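You operate a simulated robot arm through the tools that you are given. There is no shell and no other tool.

Carry out the task below with a simulated robot arm. There is one attempt and no reset: what you move stays moved.

Task
Grease the bearing till the grease pump reads FULL.
Fine: seat it in the cup, lock it, pump, then free the lock; the bearing stays in the cup.

It is judged by the outcome, as a careful person would: the job done as asked, and still so three seconds after it is handed in. It fails if anything else is knocked over, pushed out of place, dropped, spilled or broken.

Robot
A 7-joint arm with a two-finger gripper, fixed in place. Base frame: the origin is on the floor under the middle of its stand, x ahead of it, y to its left, z up; the work surface is at about z = 850. Readings come in mm, rad, newtons and seconds.
With the tool pointing down near the work surface it reaches from about 340 to 720 mm from the base axis. Its first joint turns from -1.152 to 1.152 rad. Payload 2.45 kg.
The tool frame sits at the grasp point between the pads (the TCP): z along the fingers, y along the line on which they close. The tips reach 26 mm beyond it. The gripper opens to 96 mm; its body begins 69 mm behind the TCP.
Orientation is that of the tool frame in the base frame, as a unit quaternion [x, y, z, w]. With the fingers straight down and closing along the base's y, the tool's x points along the base's -x, its y along +y and its z along -z.

Tools
- The arm moves only by the tool jog_arm. Its argument "commands" is text: rows parted by semicolons, each of 7 numbers parted by spaces: the shift along the tool's x, y, z in units of 25 mm (1.0 is 25 mm), then the turn, a rotation vector about the tool's x, y, z in units of 5 degrees (1.0 is 5 degrees), then the opening, from 0 (shut) to 1 (fully open). In form: dx dy dz rx ry rz jaw; .... A call has 1 to 20 rows; each row shifts and turns the commanded pose from where the row before left it, along the tool's axes as they then stand. A call with a number of a shift or a turn outside -1 to 1 is refused whole. Each row takes 0.2 s and may step no farther than 50 mm and 0.15 rad from the row before; otherwise, or with a gripper value out of range, the whole call is refused. A pose out of reach is approached as far as the arm can. The call stops where the force on the tool passes 50 N (or 10 N more than at its start, if that is more) or the arm is blocked; 0.2 s more then pass. Each finger travels about 50 mm/s and halts on what it meets, pressing with about 42 N; the grip force reading is that of the motor and also rises with nothing between the fingers. The clock runs only during rows and for 0.2 s after the last one: add rows that do not move to give the fingers time. The reply holds the time, the measured pose of the TCP, the force on the tool along the base axes, the opening and the grip force, in the units named above and with some noise, with the torque about the TCP (base axes, N m) and any sound that the robot's microphone picked up, and new pictures: "pictures" is both (left out), scene, wrist or none.
- Cameras (640 x 400 px; columns grow to the right, rows downward): "scene" is fixed at [169.6, -394.7, 1427]; the picture's right is [0.72, -0.69, 0.00], its down [-0.37, -0.38, -0.85] and it looks along [0.59, 0.61, -0.53] (base axes); focal length 326 px, centre (320, 200). "wrist" rides on the gripper at [82, 3, -98] in the tool frame; the picture's right is [-0.04, 1.00, 0.00], its down [-0.73, -0.03, -0.68] and it looks along [-0.68, -0.03, 0.73] (tool axes); focal length 256 px, centre (320, 200). There is no depth. A picture from a camera that has moved, and an enlarged one, comes with that camera's place and axes in the base frame and with its lens.
- inspect(camera, box): a new picture of the part [left, top, right, bottom] of that camera's present view, enlarged. It takes no simulated time.
- finish_job(): hands the job in; it is judged then, once.

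Nothing tells you positions but the pictures and the camera data. Unless the task says otherwise, let go and move clear before handing in.

The tools are called after "Request:" as name(argument=value, ...) on one line, values as JSON. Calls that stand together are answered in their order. jog_arm: Moves the arm, as the interface text tells. Its arguments: {"type":"object","properties":{"commands":{"type":"string"},"pictures":{"type":"string","enum":["both","scene","wrist","none"]}},"required":["commands"]} The other tools are called the same way: inspect (camera, box) takes an enlarged picture of a part of a camera's view; finish_job () hands the job in.

At the start:

```text
clock: 0.0
position: [340.1, -157.0, 1258.2]
orientation: [0.0, 1.0, 0.0, 0.0]
ft_force: [-0.4, 0.6, -0.6]
ft_torque: [-0.01, 0.0, 0.01]
gripper_width: 96.3
finger_force: 0.1
```

scene: 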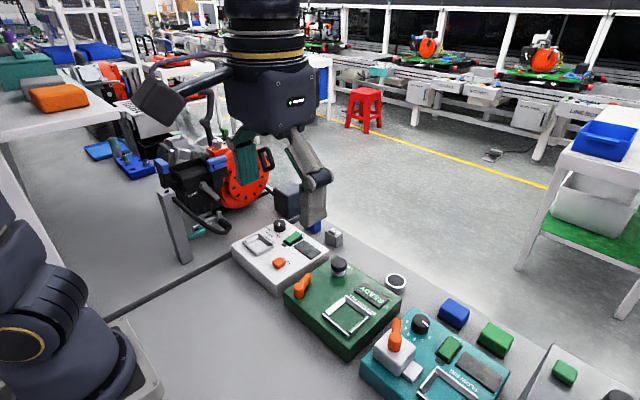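
wrist: 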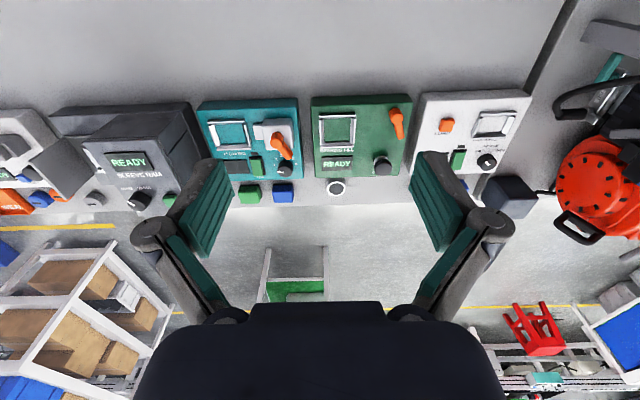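

I see a row of machines (white, green, teal, dark grey, another grey) on the bench and several small parts behind them. I'll enlarge the pictures to find the grease pump and the bearing before I move.

Request:
inspect(camera="scene", box=[220, 200, 420, 325])

Request:
inspect(camera="scene", box=[350, 275, 550, 400])

Request:
inspect(camera="wrist", box=[180, 80, 420, 230])

Request:
inspect(camera="wrist", box=[0, 80, 240, 230])

Request:
inspect(camera="wrist", box=[390, 80, 560, 230])

```text
3.20 times, centred on (320, 262) of scene
camera zoom: at [169.6, -394.7, 1427.0], right [0.72, -0.69, 0.0], down [-0.37, -0.38, -0.85], along [0.59, 0.61, -0.53], focal length 1043 px, centre (320, 0)
```

zoom: 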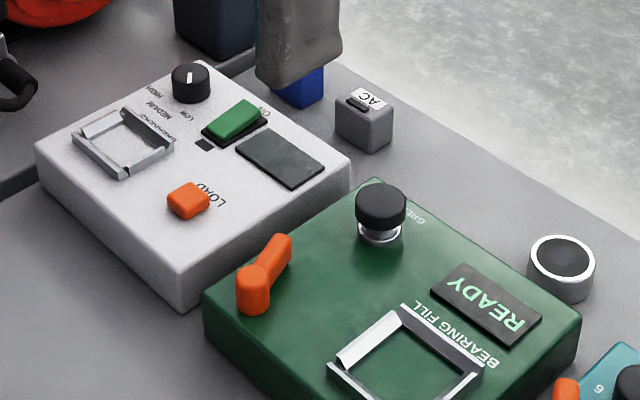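

```text
3.20 times, centred on (450, 338) of scene
camera zoom: at [169.6, -394.7, 1427.0], right [0.72, -0.69, 0.0], down [-0.37, -0.38, -0.85], along [0.59, 0.61, -0.53], focal length 1043 px, centre (-96, -240)
```

zoom: 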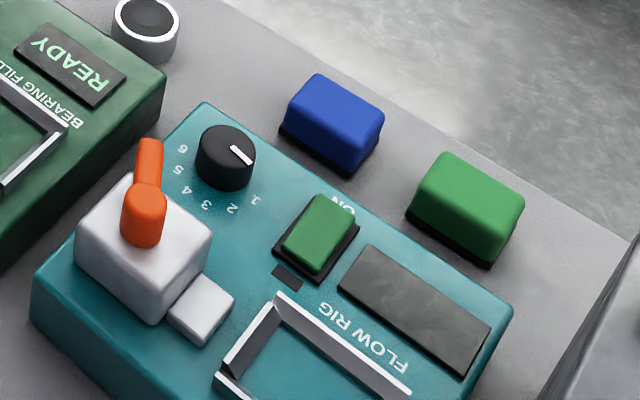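

```text
2.67 times, centred on (300, 155) of wrist
camera zoom: at [258.4, -154.5, 1356.1], right [0.04, 1.0, 0.0], down [0.73, -0.03, 0.68], along [0.68, -0.03, -0.73], focal length 683 px, centre (373, 320)
```

zoom: 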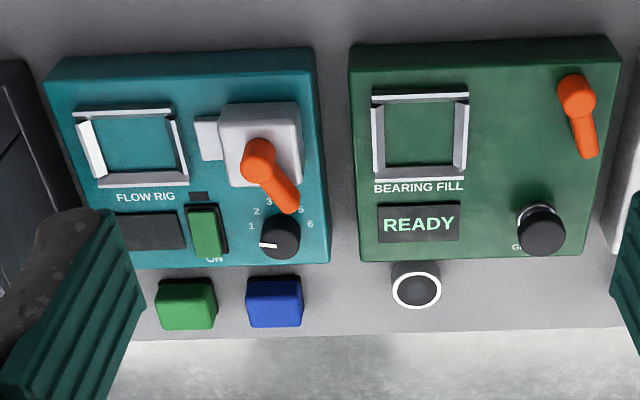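

```text
2.67 times, centred on (120, 155) of wrist
camera zoom: at [258.4, -154.5, 1356.1], right [0.04, 1.0, 0.0], down [0.73, -0.03, 0.68], along [0.68, -0.03, -0.73], focal length 683 px, centre (853, 320)
```

zoom: 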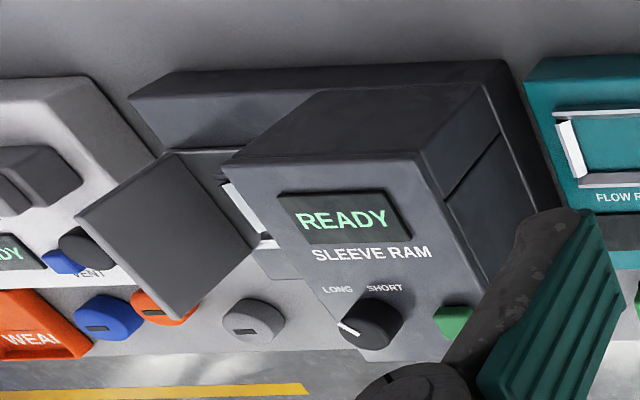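

```text
2.67 times, centred on (475, 155) of wrist
camera zoom: at [258.4, -154.5, 1356.1], right [0.04, 1.0, 0.0], down [0.73, -0.03, 0.68], along [0.68, -0.03, -0.73], focal length 683 px, centre (-93, 320)
```

zoom: 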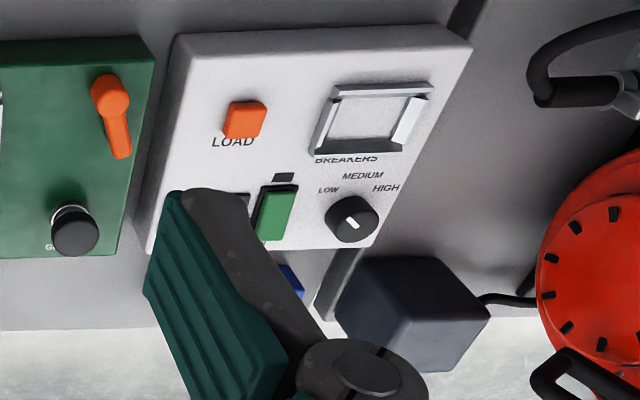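

The green "BEARING FILL" machine has the square cup, a READY display, an orange lock lever and a black grease plunger. The bearing looks like the round white-rimmed part behind it, near (667, -130). I'll lower the arm to get a closer look at the machine before touching anything.

Request:
jog_arm(commands="0 0.2 1 0 0 0 1; 0 0.2 1 0 0 0 1; 0 0.2 1 0 0 0 1; 0 0.2 1 0 0 0 1; 0 0.2 1 0 0 0 1; 0 0 1 0 0 0 1; 0 0 1 0 0 0 1", pictures="both")

```text
clock: 1.6
position: [340.4, -130.8, 1084.6]
orientation: [0.0, 1.0, 0.0, 0.0]
ft_force: [-0.4, 0.2, -0.4]
ft_torque: [-0.02, 0.05, 0.0]
gripper_width: 95.9
finger_force: 0.2
camera wrist: at [258.8, -128.9, 1181.1], right [0.04, 1.0, 0.0], down [0.73, -0.03, 0.68], along [0.68, -0.03, -0.73], focal length 256 px, centre (320, 200)
```

scene: 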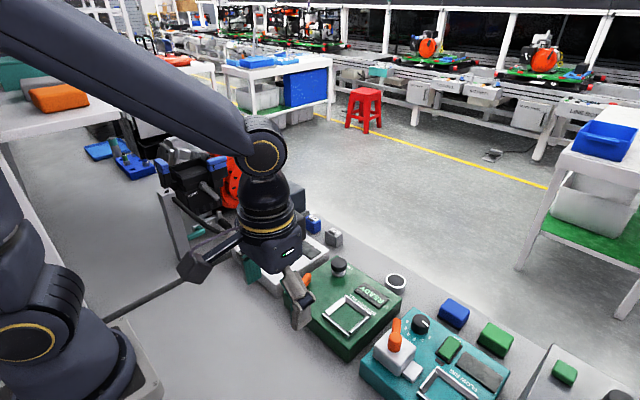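
wrist: 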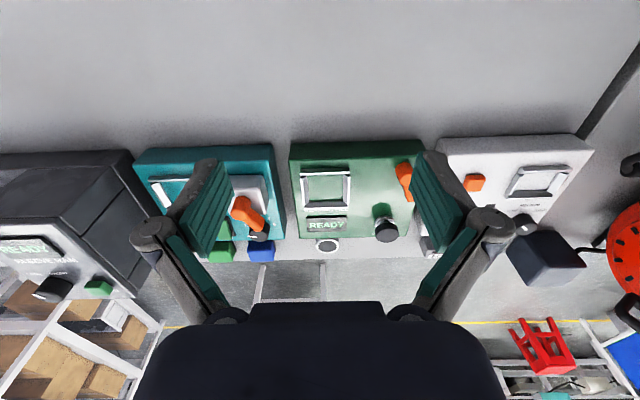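

Request:
inspect(camera="wrist", box=[280, 130, 440, 270])

Request:
inspect(camera="scene", box=[280, 240, 420, 360])

```text
2.86 times, centred on (360, 200) of wrist
camera zoom: at [258.8, -128.9, 1181.1], right [0.04, 1.0, 0.0], down [0.73, -0.03, 0.68], along [0.68, -0.03, -0.73], focal length 731 px, centre (206, 200)
```

zoom: 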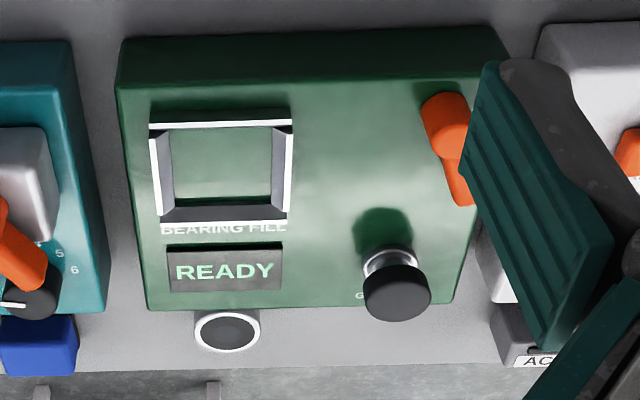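

```text
3.33 times, centred on (350, 300) of scene
camera zoom: at [169.6, -394.7, 1427.0], right [0.72, -0.69, 0.0], down [-0.37, -0.38, -0.85], along [0.59, 0.61, -0.53], focal length 1086 px, centre (220, -133)
```

zoom: 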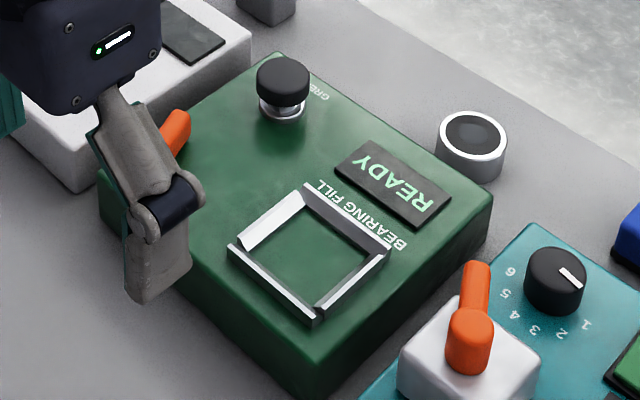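

The machine top is near z = 900 and the cup centre is near (496, -131). I'll move forward above the bearing for a close look at its size and exact place.

Request:
jog_arm(commands="-1 0 0.2 0 0 0 1; -1 0 0.2 0 0 0 1; -1 0 0.2 0 0 0 1; -1 0 0.2 0 0 0 1; -1 0 0.2 0 0 0 1; -1 0 0.2 0 0 0 1; -1 0 0.2 0 0 0 1; -1 0 0.2 0 0 0 1; -1 0 0.2 0 0 0 1; -1 0 0.2 0 0 0 1; -1 0 0.2 0 0 0 1; -1 0 0.4 0 0 0 1; 0 0 1 0 0 0 1; 0 0 0.6 0 0 0 1", pictures="both")

```text
clock: 4.6
position: [640.3, -133.9, 978.0]
orientation: [0.0, 1.0, 0.0, 0.0]
ft_force: [0.3, 0.4, -0.3]
ft_torque: [0.03, 0.02, 0.01]
gripper_width: 96.2
finger_force: 0.0
camera wrist: at [558.0, -130.9, 1076.7], right [0.04, 1.0, 0.0], down [0.73, -0.03, 0.68], along [0.68, -0.03, -0.73], focal length 256 px, centre (320, 200)
```

scene: 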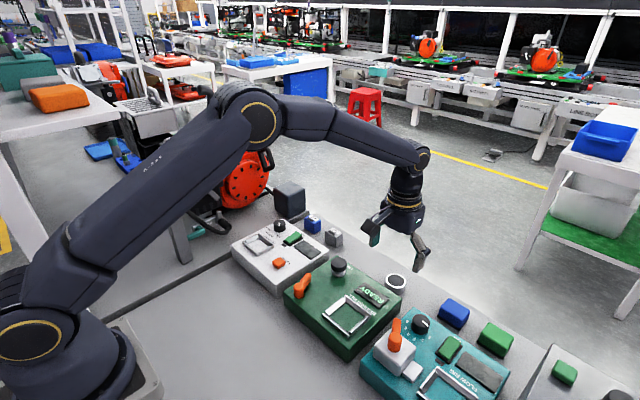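
wrist: 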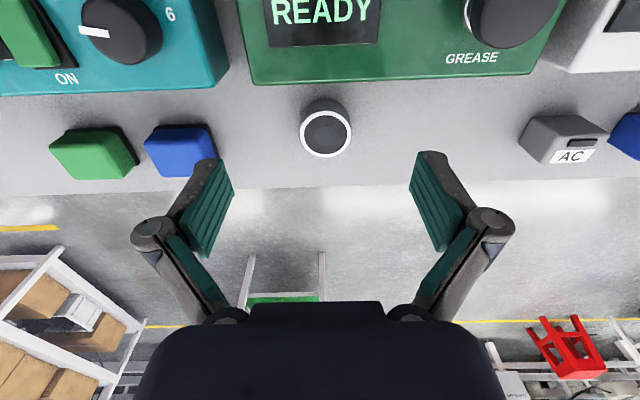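

The bearing stands on the bench at about (669, -130.5), roughly 46 mm wide and 22 mm tall. Before gripping it, I'll check how high the cup's walls are and look at the bearing's outline.

Request:
inspect(camera="scene", box=[315, 280, 379, 340])

Request:
inspect(camera="scene", box=[280, 250, 360, 310])

Request:
inspect(camera="wrist", box=[270, 70, 380, 180])

Request:
inspect(camera="scene", box=[370, 260, 420, 310])

```text
6.67 times, centred on (347, 310) of scene
camera zoom: at [169.6, -394.7, 1427.0], right [0.72, -0.69, 0.0], down [-0.37, -0.38, -0.85], along [0.59, 0.61, -0.53], focal length 2172 px, centre (140, -533)
```

zoom: 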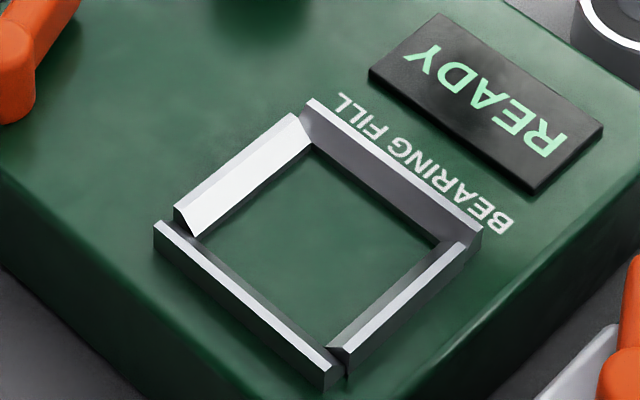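

```text
6.67 times, centred on (320, 280) of scene
camera zoom: at [169.6, -394.7, 1427.0], right [0.72, -0.69, 0.0], down [-0.37, -0.38, -0.85], along [0.59, 0.61, -0.53], focal length 2172 px, centre (320, -333)
```

zoom: 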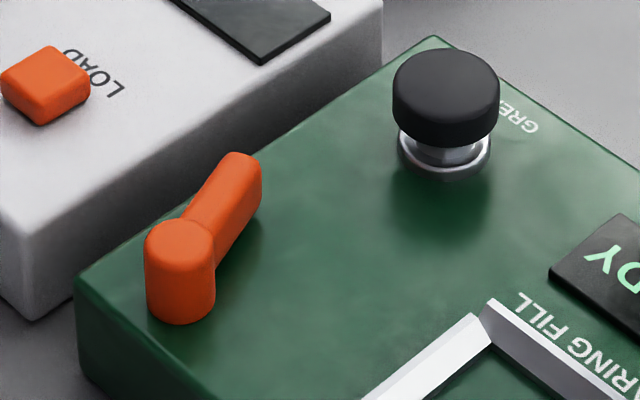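

```text
3.64 times, centred on (325, 125) of wrist
camera zoom: at [558.0, -130.9, 1076.7], right [0.04, 1.0, 0.0], down [0.73, -0.03, 0.68], along [0.68, -0.03, -0.73], focal length 931 px, centre (302, 473)
```

zoom: 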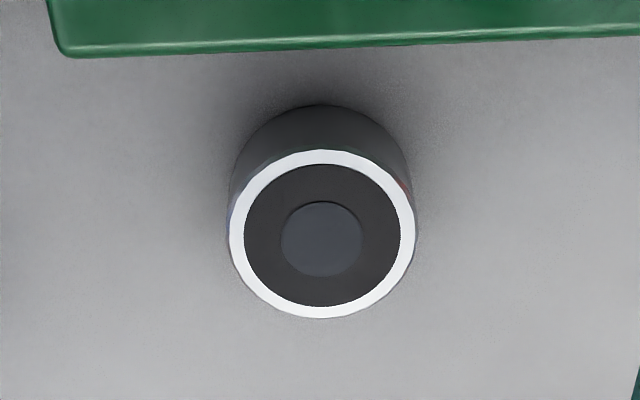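

```text
8.00 times, centred on (395, 285) of scene
camera zoom: at [169.6, -394.7, 1427.0], right [0.72, -0.69, 0.0], down [-0.37, -0.38, -0.85], along [0.59, 0.61, -0.53], focal length 2606 px, centre (-280, -480)
```

zoom: 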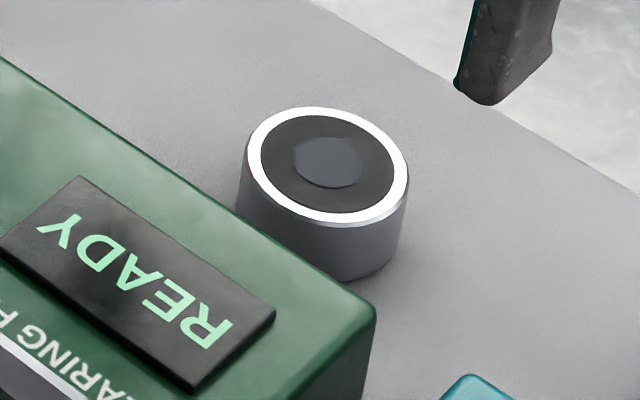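

The cup walls are about 10 mm high and the bearing is about 20 mm tall, so I'll grip only its top few millimetres. I'm moving over it at about (670.5, -129.5) and descending partway to check alignment.

Request:
jog_arm(commands="-0.61 0.05 0.5 0 0 0 1; -0.61 0.05 0.5 0 0 0 1; 0 0 0.6 0 0 0 1; 0 0 0.4 0 0 0 1; 0 0 0 0 0 0 1", pictures="both")

```text
clock: 5.8
position: [671.1, -129.0, 928.6]
orientation: [0.0, 1.0, 0.0, 0.0]
ft_force: [0.4, 0.8, 0.4]
ft_torque: [-0.02, 0.01, -0.02]
gripper_width: 95.8
finger_force: 0.1
camera wrist: at [589.5, -126.3, 1026.3], right [0.04, 1.0, 0.0], down [0.73, -0.03, 0.68], along [0.68, -0.03, -0.73], focal length 256 px, centre (320, 200)
```

scene: 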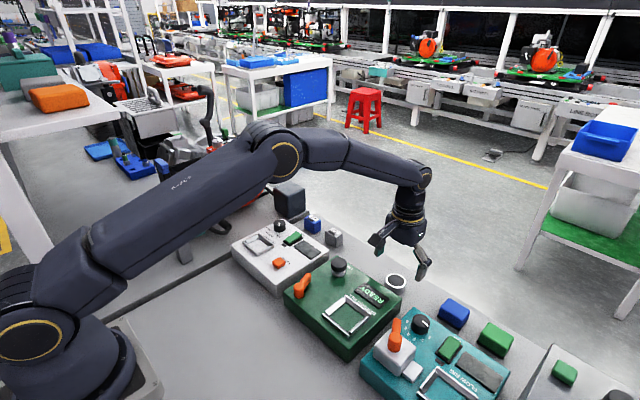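
wrist: 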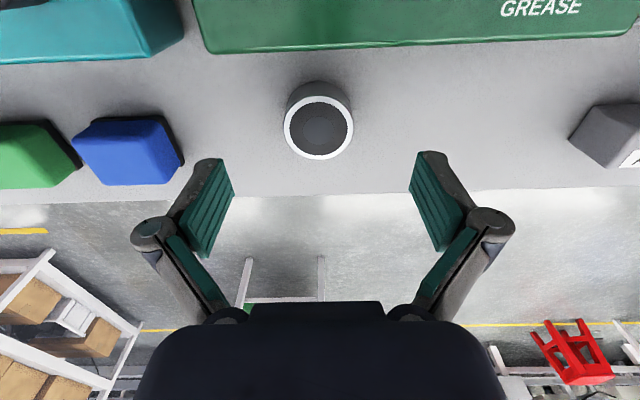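

The fingers straddle the bearing with about 25 mm free on each side. I'll go down to TCP z of about 889 and close.

Request:
jog_arm(commands="0.04 -0.05 0.8 0 0 0 1; 0 0 0.77 0 0 0 1; 0 0 0 0 0 0 1; 0 0 0 0 0 0 0.6; 0 0 0 0 0 0 0.3; 0 0 0 0 0 0 0; 0 0 0 0 0 0 0; 0 0 0 0 0 0 0; 0 0 0 0 0 0 0", pictures="both")

```text
clock: 7.8
position: [668.9, -131.8, 889.0]
orientation: [0.0, 1.0, 0.0, 0.001]
ft_force: [-0.8, 0.3, 1.8]
ft_torque: [0.0, 0.06, 0.0]
gripper_width: 44.5
finger_force: 41.5
camera wrist: at [587.3, -128.4, 987.0], right [0.04, 1.0, 0.0], down [0.73, -0.03, 0.68], along [0.68, -0.03, -0.73], focal length 256 px, centre (320, 200)
```

scene: 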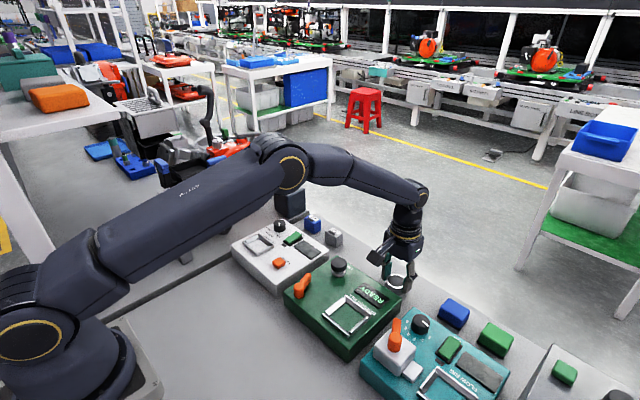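
wrist: 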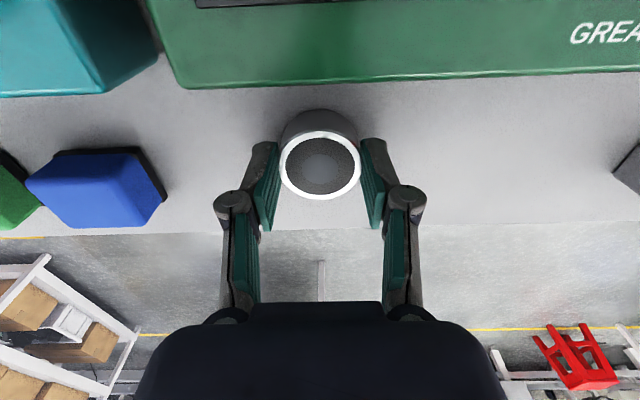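

The bearing is gripped at 44.5 mm width with good force. I'll lift it and carry it back above the cup, then look.

Request:
jog_arm(commands="0 0 -0.5 0 0 0 0; 0 0 -1 0 0 0 0; 0 0 -1 0 0 0 0; 0 0 -1 0 0 0 0; 0 0 -0.5 0 0 0 0; 0.86 0 0 0 0 0 0; 0.86 0 0 0 0 0 0; 0.86 0 0 0 0 0 0; 0.86 0 0 0 0 0 0; 0.86 0 0 0 0 0 0; 0.86 0 0 0 0 0 0; 0.86 0 0 0 0 0 0; 0.86 0 0 0 0 0 0; 0 0 0 0 0 0 0", pictures="both")

```text
clock: 10.8
position: [497.8, -129.2, 989.4]
orientation: [-0.001, 1.0, 0.0, 0.001]
ft_force: [0.7, 0.2, 0.0]
ft_torque: [0.01, 0.01, 0.03]
gripper_width: 0.0
finger_force: 28.5
camera wrist: at [416.0, -128.0, 1087.0], right [0.04, 1.0, 0.0], down [0.73, -0.03, 0.68], along [0.68, -0.03, -0.73], focal length 256 px, centre (320, 200)
```

scene: 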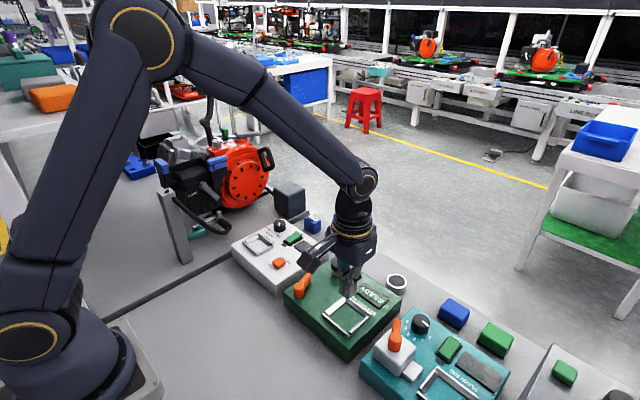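
wrist: 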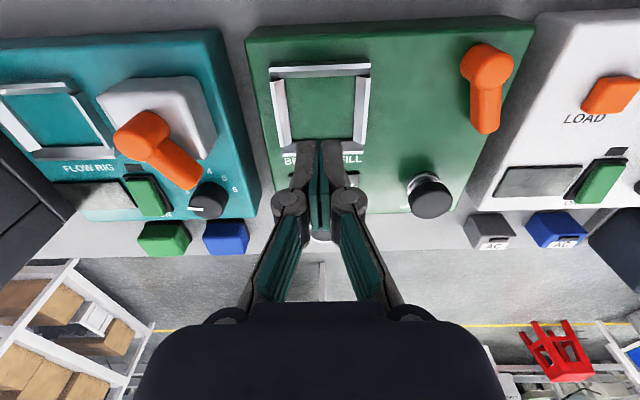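

The shallow grip slipped: the fingers are closed on nothing and the bearing appears to be still at its place on the bench. I'll check the bearing and use this viewpoint to study the cup, lever and plunger.

Request:
inspect(camera="scene", box=[370, 260, 420, 310])

Request:
inspect(camera="wrist", box=[240, 40, 400, 180])

Request:
inspect(camera="wrist", box=[390, 20, 550, 230])

Request:
inspect(camera="scene", box=[320, 260, 370, 310])

```text
8.00 times, centred on (395, 285) of scene
camera zoom: at [169.6, -394.7, 1427.0], right [0.72, -0.69, 0.0], down [-0.37, -0.38, -0.85], along [0.59, 0.61, -0.53], focal length 2606 px, centre (-280, -480)
```

zoom: 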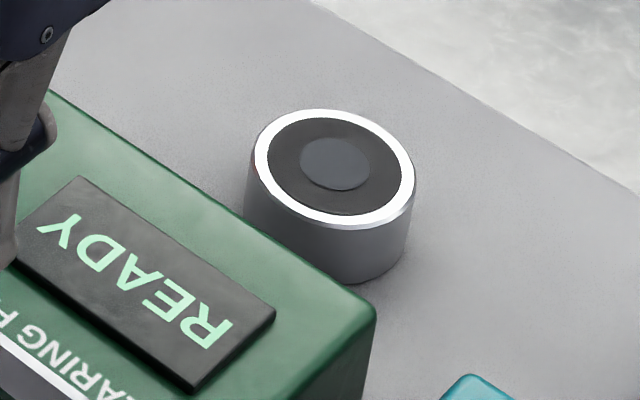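

```text
2.86 times, centred on (320, 110) of wrist
camera zoom: at [416.0, -128.0, 1087.0], right [0.04, 1.0, 0.0], down [0.73, -0.03, 0.68], along [0.68, -0.03, -0.73], focal length 731 px, centre (320, 457)
```

zoom: 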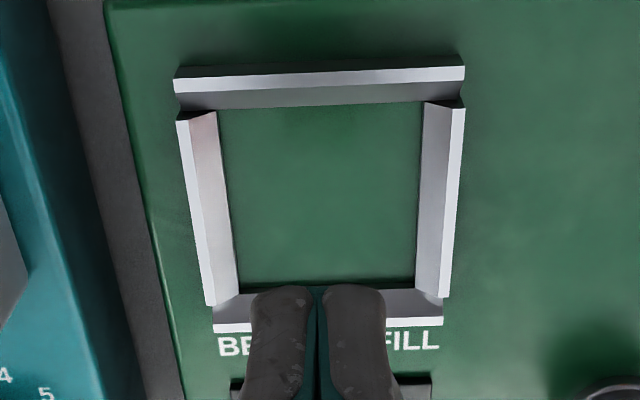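

```text
1.90 times, centred on (470, 125) of wrist
camera zoom: at [416.0, -128.0, 1087.0], right [0.04, 1.0, 0.0], down [0.73, -0.03, 0.68], along [0.68, -0.03, -0.73], focal length 488 px, centre (34, 343)
```

zoom: 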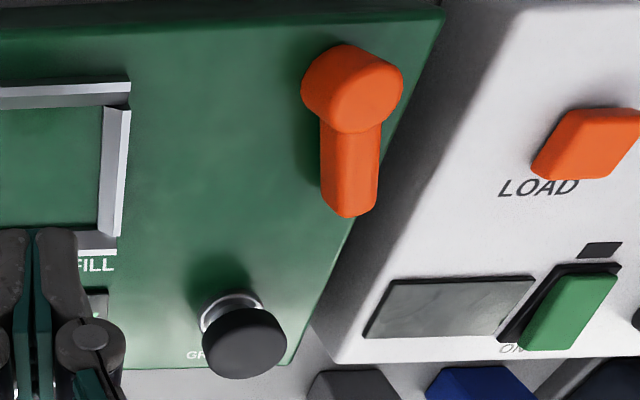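

```text
8.00 times, centred on (345, 285) of scene
camera zoom: at [169.6, -394.7, 1427.0], right [0.72, -0.69, 0.0], down [-0.37, -0.38, -0.85], along [0.59, 0.61, -0.53], focal length 2606 px, centre (120, -480)
```

zoom: 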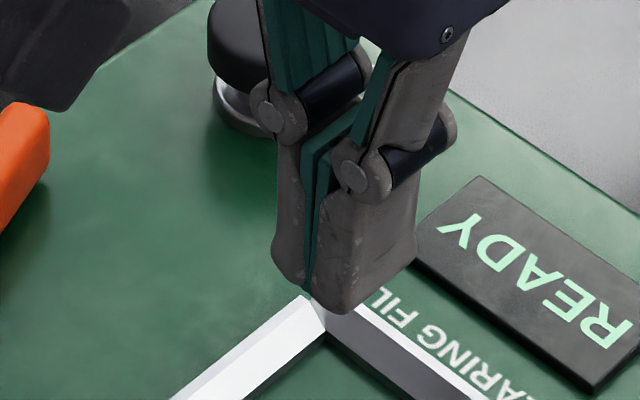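

The bearing is still upright on the bench, shifted only a millimetre or so; the rounded tips just slid off its edge. I need a deeper grip, so I'll measure the cup wall height more accurately first.

Request:
inspect(camera="scene", box=[315, 305, 355, 340])

Request:
inspect(camera="scene", box=[355, 285, 405, 330])

```text
11.43 times, centred on (335, 322) of scene
camera zoom: at [169.6, -394.7, 1427.0], right [0.72, -0.69, 0.0], down [-0.37, -0.38, -0.85], along [0.59, 0.61, -0.53], focal length 3724 px, centre (149, -1200)
```

zoom: 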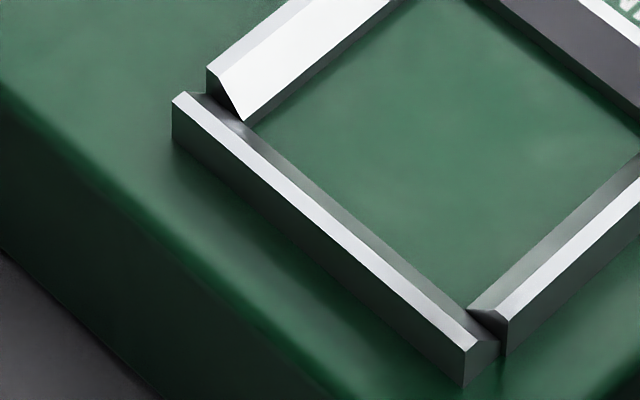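

```text
8.89 times, centred on (380, 308) of scene
camera zoom: at [169.6, -394.7, 1427.0], right [0.72, -0.69, 0.0], down [-0.37, -0.38, -0.85], along [0.59, 0.61, -0.53], focal length 2896 px, centre (-213, -756)
```

zoom: 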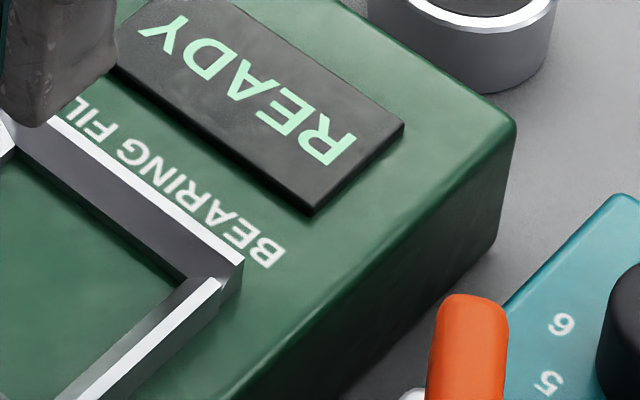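

The cup walls stand about 9 mm (tops near z = 909, floor near 900). I'll go back over the bearing with the jaws open and look again, this time to grip about 6 mm lower.

Request:
jog_arm(commands="-0.86 0 0 0 0 0 0.3; -0.86 0 0 0 0 0 0.6; -0.86 0 0 0 0 0 1; -0.86 0 0 0 0 0 1; -0.86 0 0 0 0 0 1; -0.86 0 0 0 0 0 1; -0.86 0 0 0 0 0 1; -0.86 0 0 0 0 0 1; 0 0 0.8 0 0 0 1; 0 0 0.8 0 0 0 1; 0 0 0.8 0 0 0 1; 0 0 0 0 0 0 1", pictures="both")

Request:
inspect(camera="wrist", box=[220, 60, 420, 185])

```text
clock: 13.4
position: [670.5, -131.1, 928.7]
orientation: [0.0, 1.0, 0.0, 0.0]
ft_force: [-1.0, -0.3, 0.0]
ft_torque: [-0.02, -0.01, -0.01]
gripper_width: 95.8
finger_force: 0.0
camera wrist: at [588.3, -128.6, 1026.3], right [0.04, 1.0, 0.0], down [0.73, -0.03, 0.68], along [0.68, -0.03, -0.73], focal length 256 px, centre (320, 200)
```

scene: 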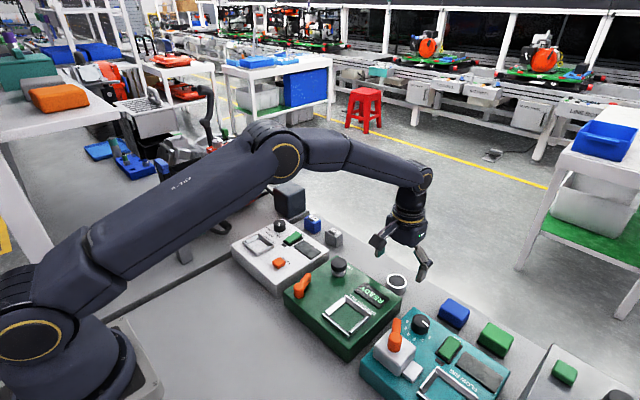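
wrist: 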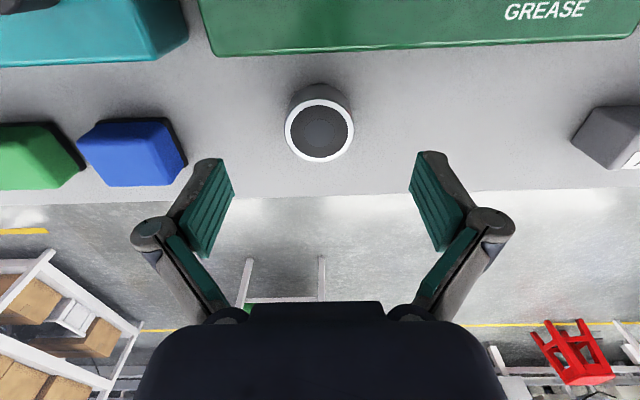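

```text
3.20 times, centred on (320, 122) of wrist
camera zoom: at [588.3, -128.6, 1026.3], right [0.04, 1.0, 0.0], down [0.73, -0.03, 0.68], along [0.68, -0.03, -0.73], focal length 819 px, centre (320, 448)
```

zoom: 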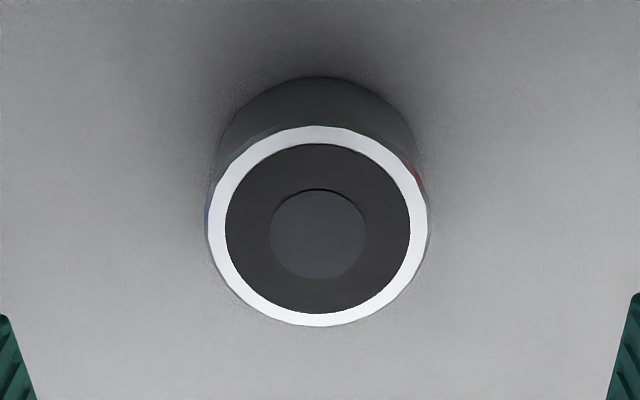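

The bearing's centre reads about (670.4, -131.9). I'll go to TCP z of about 883 (tips about 7 mm above the bench) and grip.

Request:
jog_arm(commands="-0.03 -0.04 0.9 0 0 0 1; 0 0 0.94 0 0 0 1; 0 0 0 0 0 0 0.8; 0 0 0 0 0 0 0.6; 0 0 0 0 0 0 0.4; 0 0 0 0 0 0 0; 0 0 0 0 0 0 0; 0 0 0 0 0 0 0", pictures="both")

Request:
inspect(camera="scene", box=[360, 240, 430, 310])

```text
clock: 15.2
position: [671.4, -133.7, 883.3]
orientation: [0.001, 1.0, 0.001, -0.001]
ft_force: [-0.6, 0.6, 1.1]
ft_torque: [-0.04, 0.04, 0.0]
gripper_width: 45.0
finger_force: 42.1
camera wrist: at [588.2, -130.0, 980.3], right [0.04, 1.0, 0.0], down [0.73, -0.03, 0.68], along [0.68, -0.03, -0.73], focal length 256 px, centre (320, 200)
```

scene: 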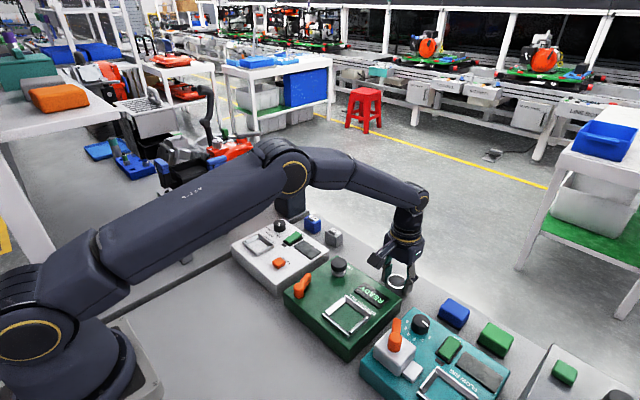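
wrist: 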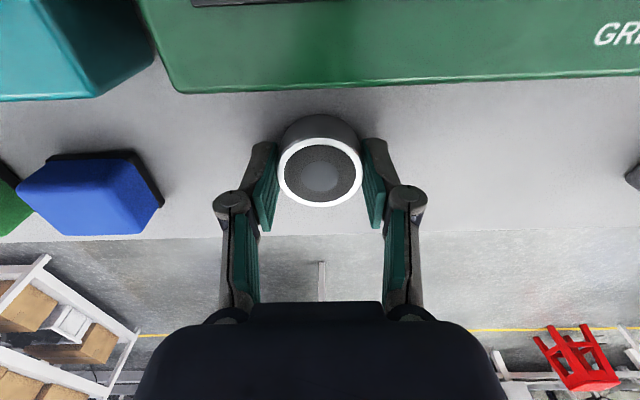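

```text
5.71 times, centred on (395, 275) of scene
camera zoom: at [169.6, -394.7, 1427.0], right [0.72, -0.69, 0.0], down [-0.37, -0.38, -0.85], along [0.59, 0.61, -0.53], focal length 1862 px, centre (-109, -229)
```

zoom: 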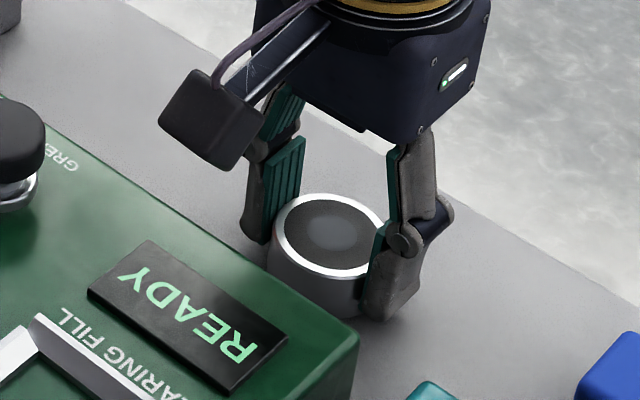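

The grip now reads 45.0 mm with tips well down the bearing's side. I'll lift a little first and check that it holds.

Request:
jog_arm(commands="0 0 -0.3 0 0 0 0; 0 0 -0.3 0 0 0 0; 0 0 -0.4 0 0 0 0; 0 0 0 0 0 0 0", pictures="wrist")

Request:
inspect(camera="scene", box=[360, 240, 430, 310])

```text
clock: 16.2
position: [670.5, -132.2, 908.6]
orientation: [0.0, 1.0, 0.0, 0.0]
ft_force: [-0.2, 0.4, -0.6]
ft_torque: [0.01, -0.01, 0.02]
gripper_width: 45.2
finger_force: 42.1
camera wrist: at [588.9, -129.2, 1006.6], right [0.04, 1.0, 0.0], down [0.73, -0.03, 0.68], along [0.68, -0.03, -0.73], focal length 256 px, centre (320, 200)
```

wrist: 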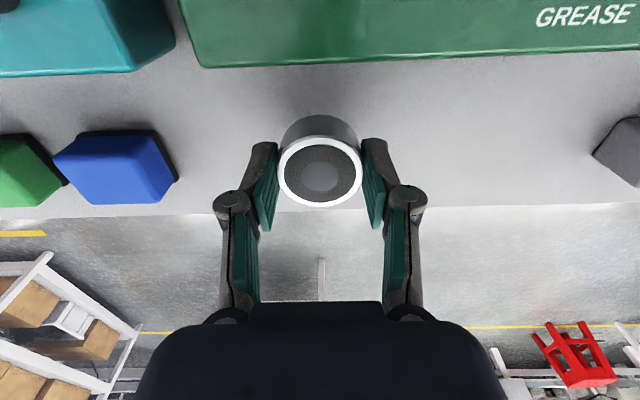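

```text
5.71 times, centred on (395, 275) of scene
camera zoom: at [169.6, -394.7, 1427.0], right [0.72, -0.69, 0.0], down [-0.37, -0.38, -0.85], along [0.59, 0.61, -0.53], focal length 1862 px, centre (-109, -229)
```

zoom: 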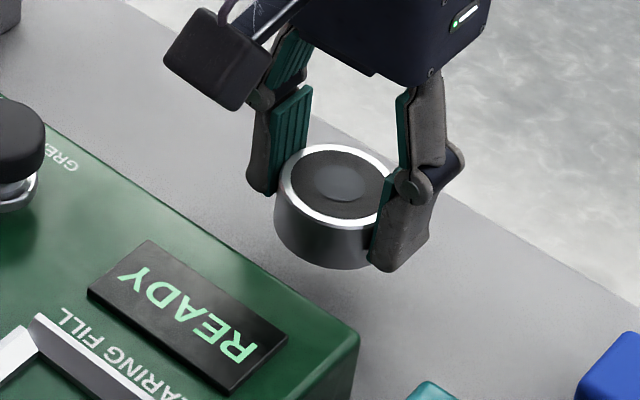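

The bearing is held level. I'll raise it and carry it over the cup.

Request:
jog_arm(commands="0 0 -0.8 0 0 0 0; 0 0 -0.8 0 0 0 0; 0 0 -0.8 0 0 0 0; 0 0 -0.4 0 0 0 0; 0.8 0.01 0 0 0 0 0; 0.8 0.01 0 0 0 0 0; 0.8 0.01 0 0 0 0 0; 0.8 0.01 0 0 0 0 0; 0.8 0.01 0 0 0 0 0; 0.8 0.01 0 0 0 0 0; 0.8 0 0 0 0 0 0; 0.8 0 0 0 0 0 0; 0.5 0 0 0 0 0 0; 0 0 0 0 0 0 0", pictures="both")

Request:
inspect(camera="scene", box=[305, 250, 395, 340])

Request:
inspect(camera="wrist", box=[220, 60, 420, 220])

```text
clock: 19.2
position: [496.6, -130.7, 977.2]
orientation: [0.0, 1.0, 0.0, 0.0]
ft_force: [0.5, 0.7, -2.0]
ft_torque: [-0.02, 0.01, 0.01]
gripper_width: 44.9
finger_force: 41.9
camera wrist: at [415.6, -127.5, 1075.1], right [0.04, 1.0, 0.0], down [0.73, -0.03, 0.68], along [0.68, -0.03, -0.73], focal length 256 px, centre (320, 200)
```

scene: 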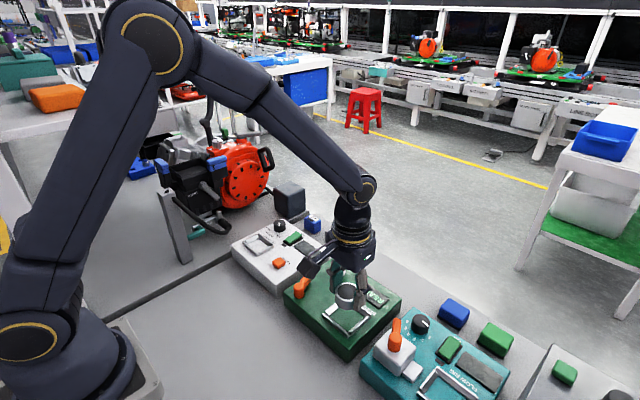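
wrist: 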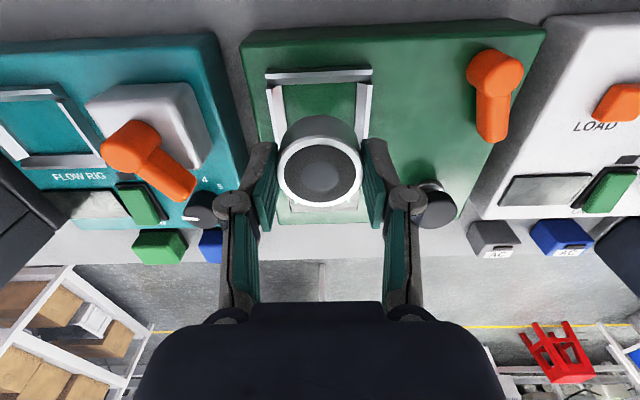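

```text
4.44 times, centred on (350, 295) of scene
camera zoom: at [169.6, -394.7, 1427.0], right [0.72, -0.69, 0.0], down [-0.37, -0.38, -0.85], along [0.59, 0.61, -0.53], focal length 1448 px, centre (187, -222)
```

zoom: 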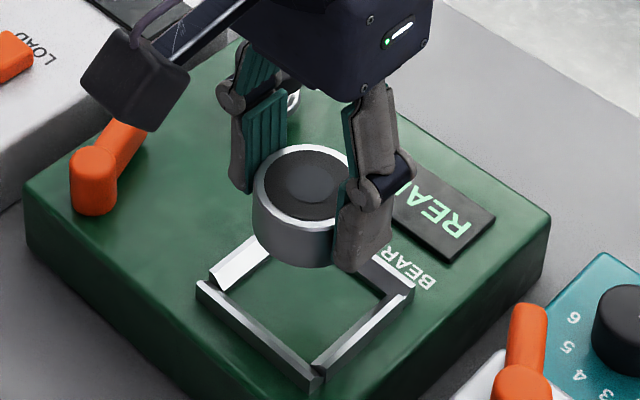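

```text
2.50 times, centred on (320, 140) of wrist
camera zoom: at [415.6, -127.5, 1075.1], right [0.04, 1.0, 0.0], down [0.73, -0.03, 0.68], along [0.68, -0.03, -0.73], focal length 640 px, centre (320, 350)
```

zoom: 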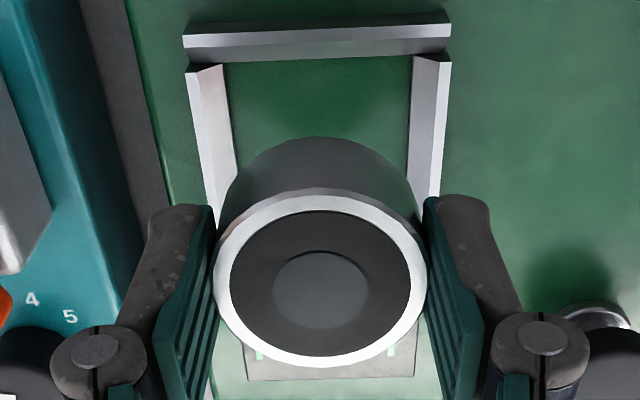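

The bearing hangs over the cup and looks centred within a millimetre or two. I'll lower it to just above the cup walls and check again.

Request:
jog_arm(commands="0 0 0.6 0 0 0 0; 0 0 0.5 0 0 0 0; 0 0 0.2 0 0 0 0; 0 0 0 0 0 0 0", pictures="none")

Request:
inspect(camera="scene", box=[310, 270, 380, 340])

Request:
inspect(camera="wrist", box=[220, 60, 420, 220])

```text
clock: 20.2
position: [499.8, -131.0, 945.4]
orientation: [-0.001, 1.0, 0.0, 0.0]
ft_force: [0.4, 0.1, -1.1]
ft_torque: [0.0, 0.0, 0.01]
gripper_width: 44.7
finger_force: 41.6
```

```text
5.71 times, centred on (345, 305) of scene
camera zoom: at [169.6, -394.7, 1427.0], right [0.72, -0.69, 0.0], down [-0.37, -0.38, -0.85], along [0.59, 0.61, -0.53], focal length 1862 px, centre (177, -400)
```

zoom: 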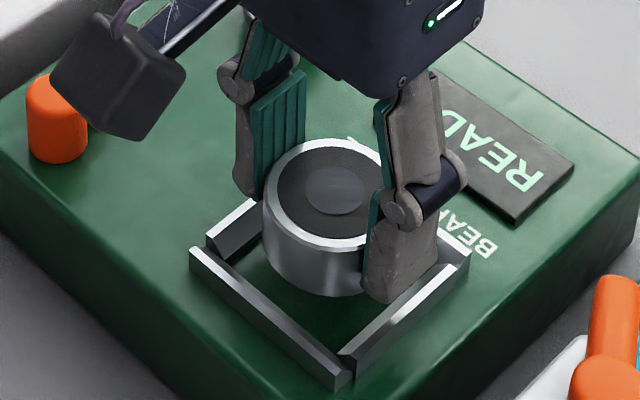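

```text
2.50 times, centred on (320, 140) of wrist
camera zoom: at [416.4, -128.3, 1043.0], right [0.04, 1.0, 0.0], down [0.73, -0.03, 0.68], along [0.68, -0.03, -0.73], focal length 640 px, centre (320, 350)
```

zoom: 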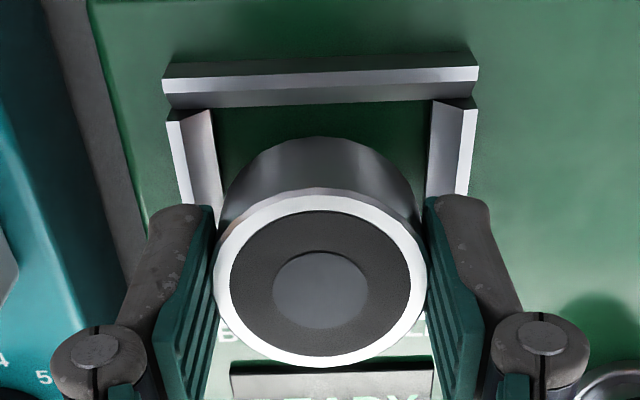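

Both views show the bearing centred over the cup within about a millimetre. I'll lower gently into the funnel walls, watching the force.

Request:
jog_arm(commands="0 0 0.15 0 0 0 0; 0 0 0.1 0 0 0 0; 0 0 0.08 0 0 0 0; 0 0 0 0 0 0 0", pictures="none")

Request:
inspect(camera="scene", box=[310, 270, 380, 340])

Request:
inspect(camera="wrist", box=[220, 60, 420, 220])

```text
clock: 21.2
position: [498.4, -130.4, 938.0]
orientation: [0.0, 1.0, -0.001, 0.001]
ft_force: [-0.4, -0.3, -0.8]
ft_torque: [0.03, 0.0, -0.03]
gripper_width: 44.7
finger_force: 42.3
```

```text
5.71 times, centred on (345, 305) of scene
camera zoom: at [169.6, -394.7, 1427.0], right [0.72, -0.69, 0.0], down [-0.37, -0.38, -0.85], along [0.59, 0.61, -0.53], focal length 1862 px, centre (177, -400)
```

zoom: 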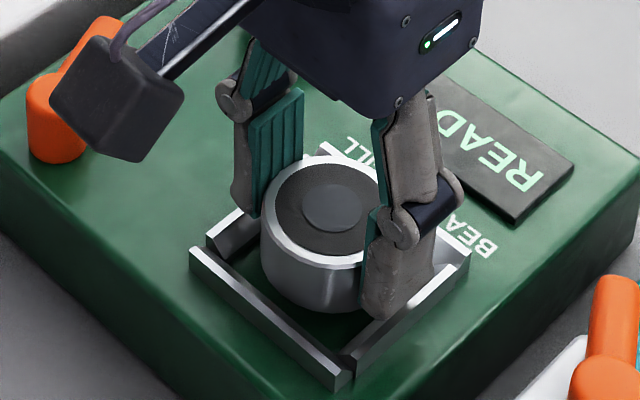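

```text
2.50 times, centred on (320, 140) of wrist
camera zoom: at [416.0, -128.1, 1034.8], right [0.04, 1.0, 0.0], down [0.73, -0.03, 0.68], along [0.68, -0.03, -0.73], focal length 640 px, centre (320, 350)
```

zoom: 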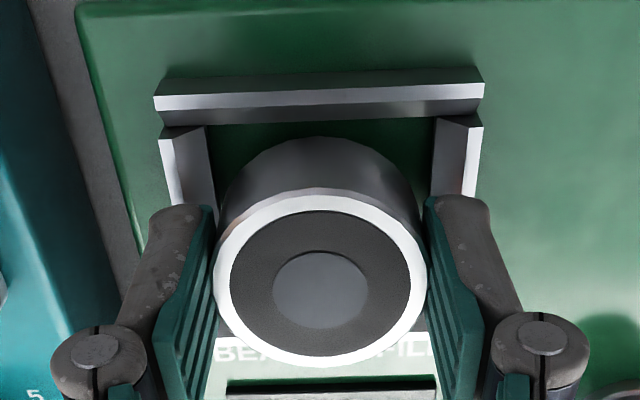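

No contact yet; the bearing's base is about 5 mm above the cup floor. I'll creep down in 1 mm steps.

Request:
jog_arm(commands="0 0 0.04 0 0 0 0; 0 0 0 0 0 0 0", pictures="none")

Request:
jog_arm(commands="0 0 0.04 0 0 0 0; 0 0 0 0 0 0 0", pictures="none")

```text
clock: 21.8
position: [498.1, -130.7, 935.9]
orientation: [0.0, 1.0, 0.0, -0.001]
ft_force: [-0.6, -0.4, -1.2]
ft_torque: [0.01, 0.04, 0.0]
gripper_width: 44.6
finger_force: 42.0
```

```text
clock: 22.4
position: [499.1, -131.2, 935.5]
orientation: [0.0, 1.0, 0.0, 0.0]
ft_force: [0.6, -0.2, -0.7]
ft_torque: [0.0, -0.02, -0.03]
gripper_width: 44.9
finger_force: 42.7
```

Request:
jog_arm(commands="0 0 0.04 0 0 0 0; 0 0 0 0 0 0 0", pictures="none")

Request:
inspect(camera="scene", box=[320, 290, 370, 340])

Request:
inspect(camera="wrist", box=[220, 60, 420, 220])

```text
clock: 23.0
position: [499.3, -131.3, 933.9]
orientation: [0.0, 1.0, 0.001, 0.0]
ft_force: [-0.3, 0.8, -1.0]
ft_torque: [0.01, 0.03, 0.0]
gripper_width: 44.9
finger_force: 42.4
```

```text
8.00 times, centred on (345, 315) of scene
camera zoom: at [169.6, -394.7, 1427.0], right [0.72, -0.69, 0.0], down [-0.37, -0.38, -0.85], along [0.59, 0.61, -0.53], focal length 2606 px, centre (120, -720)
```

zoom: 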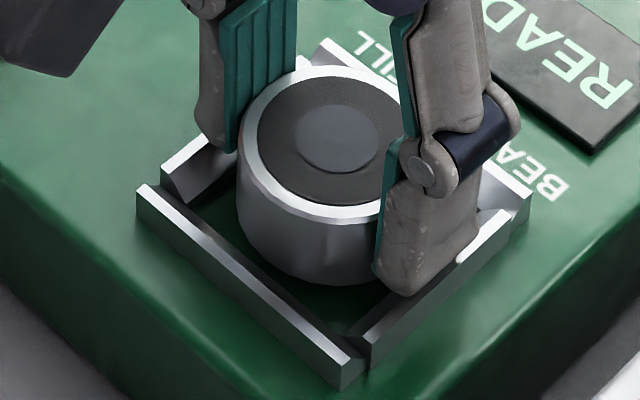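

```text
2.50 times, centred on (320, 140) of wrist
camera zoom: at [416.4, -127.8, 1031.5], right [0.04, 1.0, 0.0], down [0.73, -0.03, 0.68], along [0.68, -0.03, -0.73], focal length 640 px, centre (320, 350)
```

zoom: 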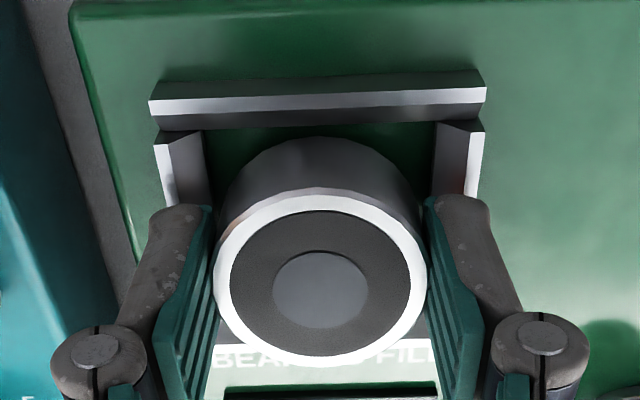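

No contact force yet and the base is about 1 mm above the floor. One more small step down, then I'll open only a couple of millimetres to let it settle without touching the cup walls.

Request:
jog_arm(commands="0 0 0.03 0 0 0 0; 0 0 0 0 0 0 0", pictures="none")

Request:
jog_arm(commands="0 0 0 0 0 0 0.5; 0 0 0 0 0 0 0.5; 0 0 0 0 0 0 0.5", pictures="none")

Request:
inspect(camera="scene", box=[320, 290, 370, 340])

Request:
inspect(camera="wrist", box=[220, 60, 420, 220])

```text
clock: 23.6
position: [497.8, -131.3, 933.1]
orientation: [0.0, 1.0, 0.0, 0.0]
ft_force: [-0.1, 0.3, -1.4]
ft_torque: [0.03, 0.0, 0.01]
gripper_width: 44.9
finger_force: 41.4
```

```text
clock: 24.4
position: [498.7, -129.5, 932.9]
orientation: [0.0, 1.0, 0.001, 0.0]
ft_force: [0.2, 0.4, -0.1]
ft_torque: [-0.02, 0.0, 0.01]
gripper_width: 47.8
finger_force: 0.0
```

```text
8.00 times, centred on (345, 315) of scene
camera zoom: at [169.6, -394.7, 1427.0], right [0.72, -0.69, 0.0], down [-0.37, -0.38, -0.85], along [0.59, 0.61, -0.53], focal length 2606 px, centre (120, -720)
```

zoom: 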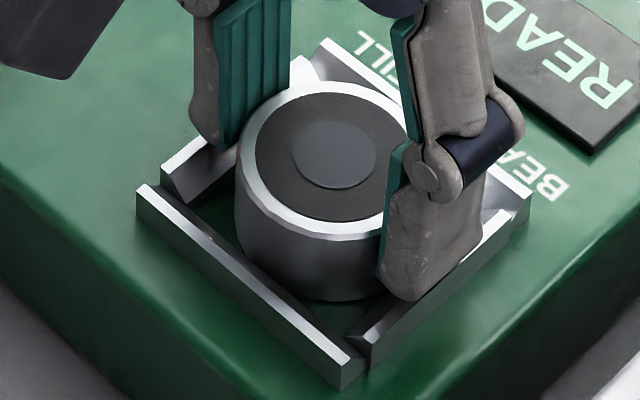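

```text
2.50 times, centred on (320, 140) of wrist
camera zoom: at [416.1, -127.7, 1031.0], right [0.04, 1.0, 0.0], down [0.73, -0.03, 0.68], along [0.68, -0.03, -0.73], focal length 640 px, centre (320, 350)
```

zoom: 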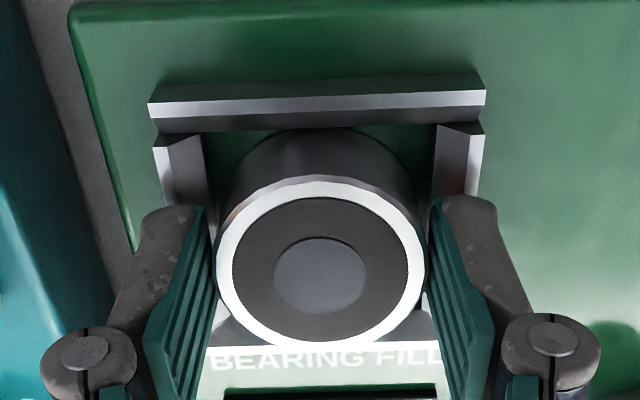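

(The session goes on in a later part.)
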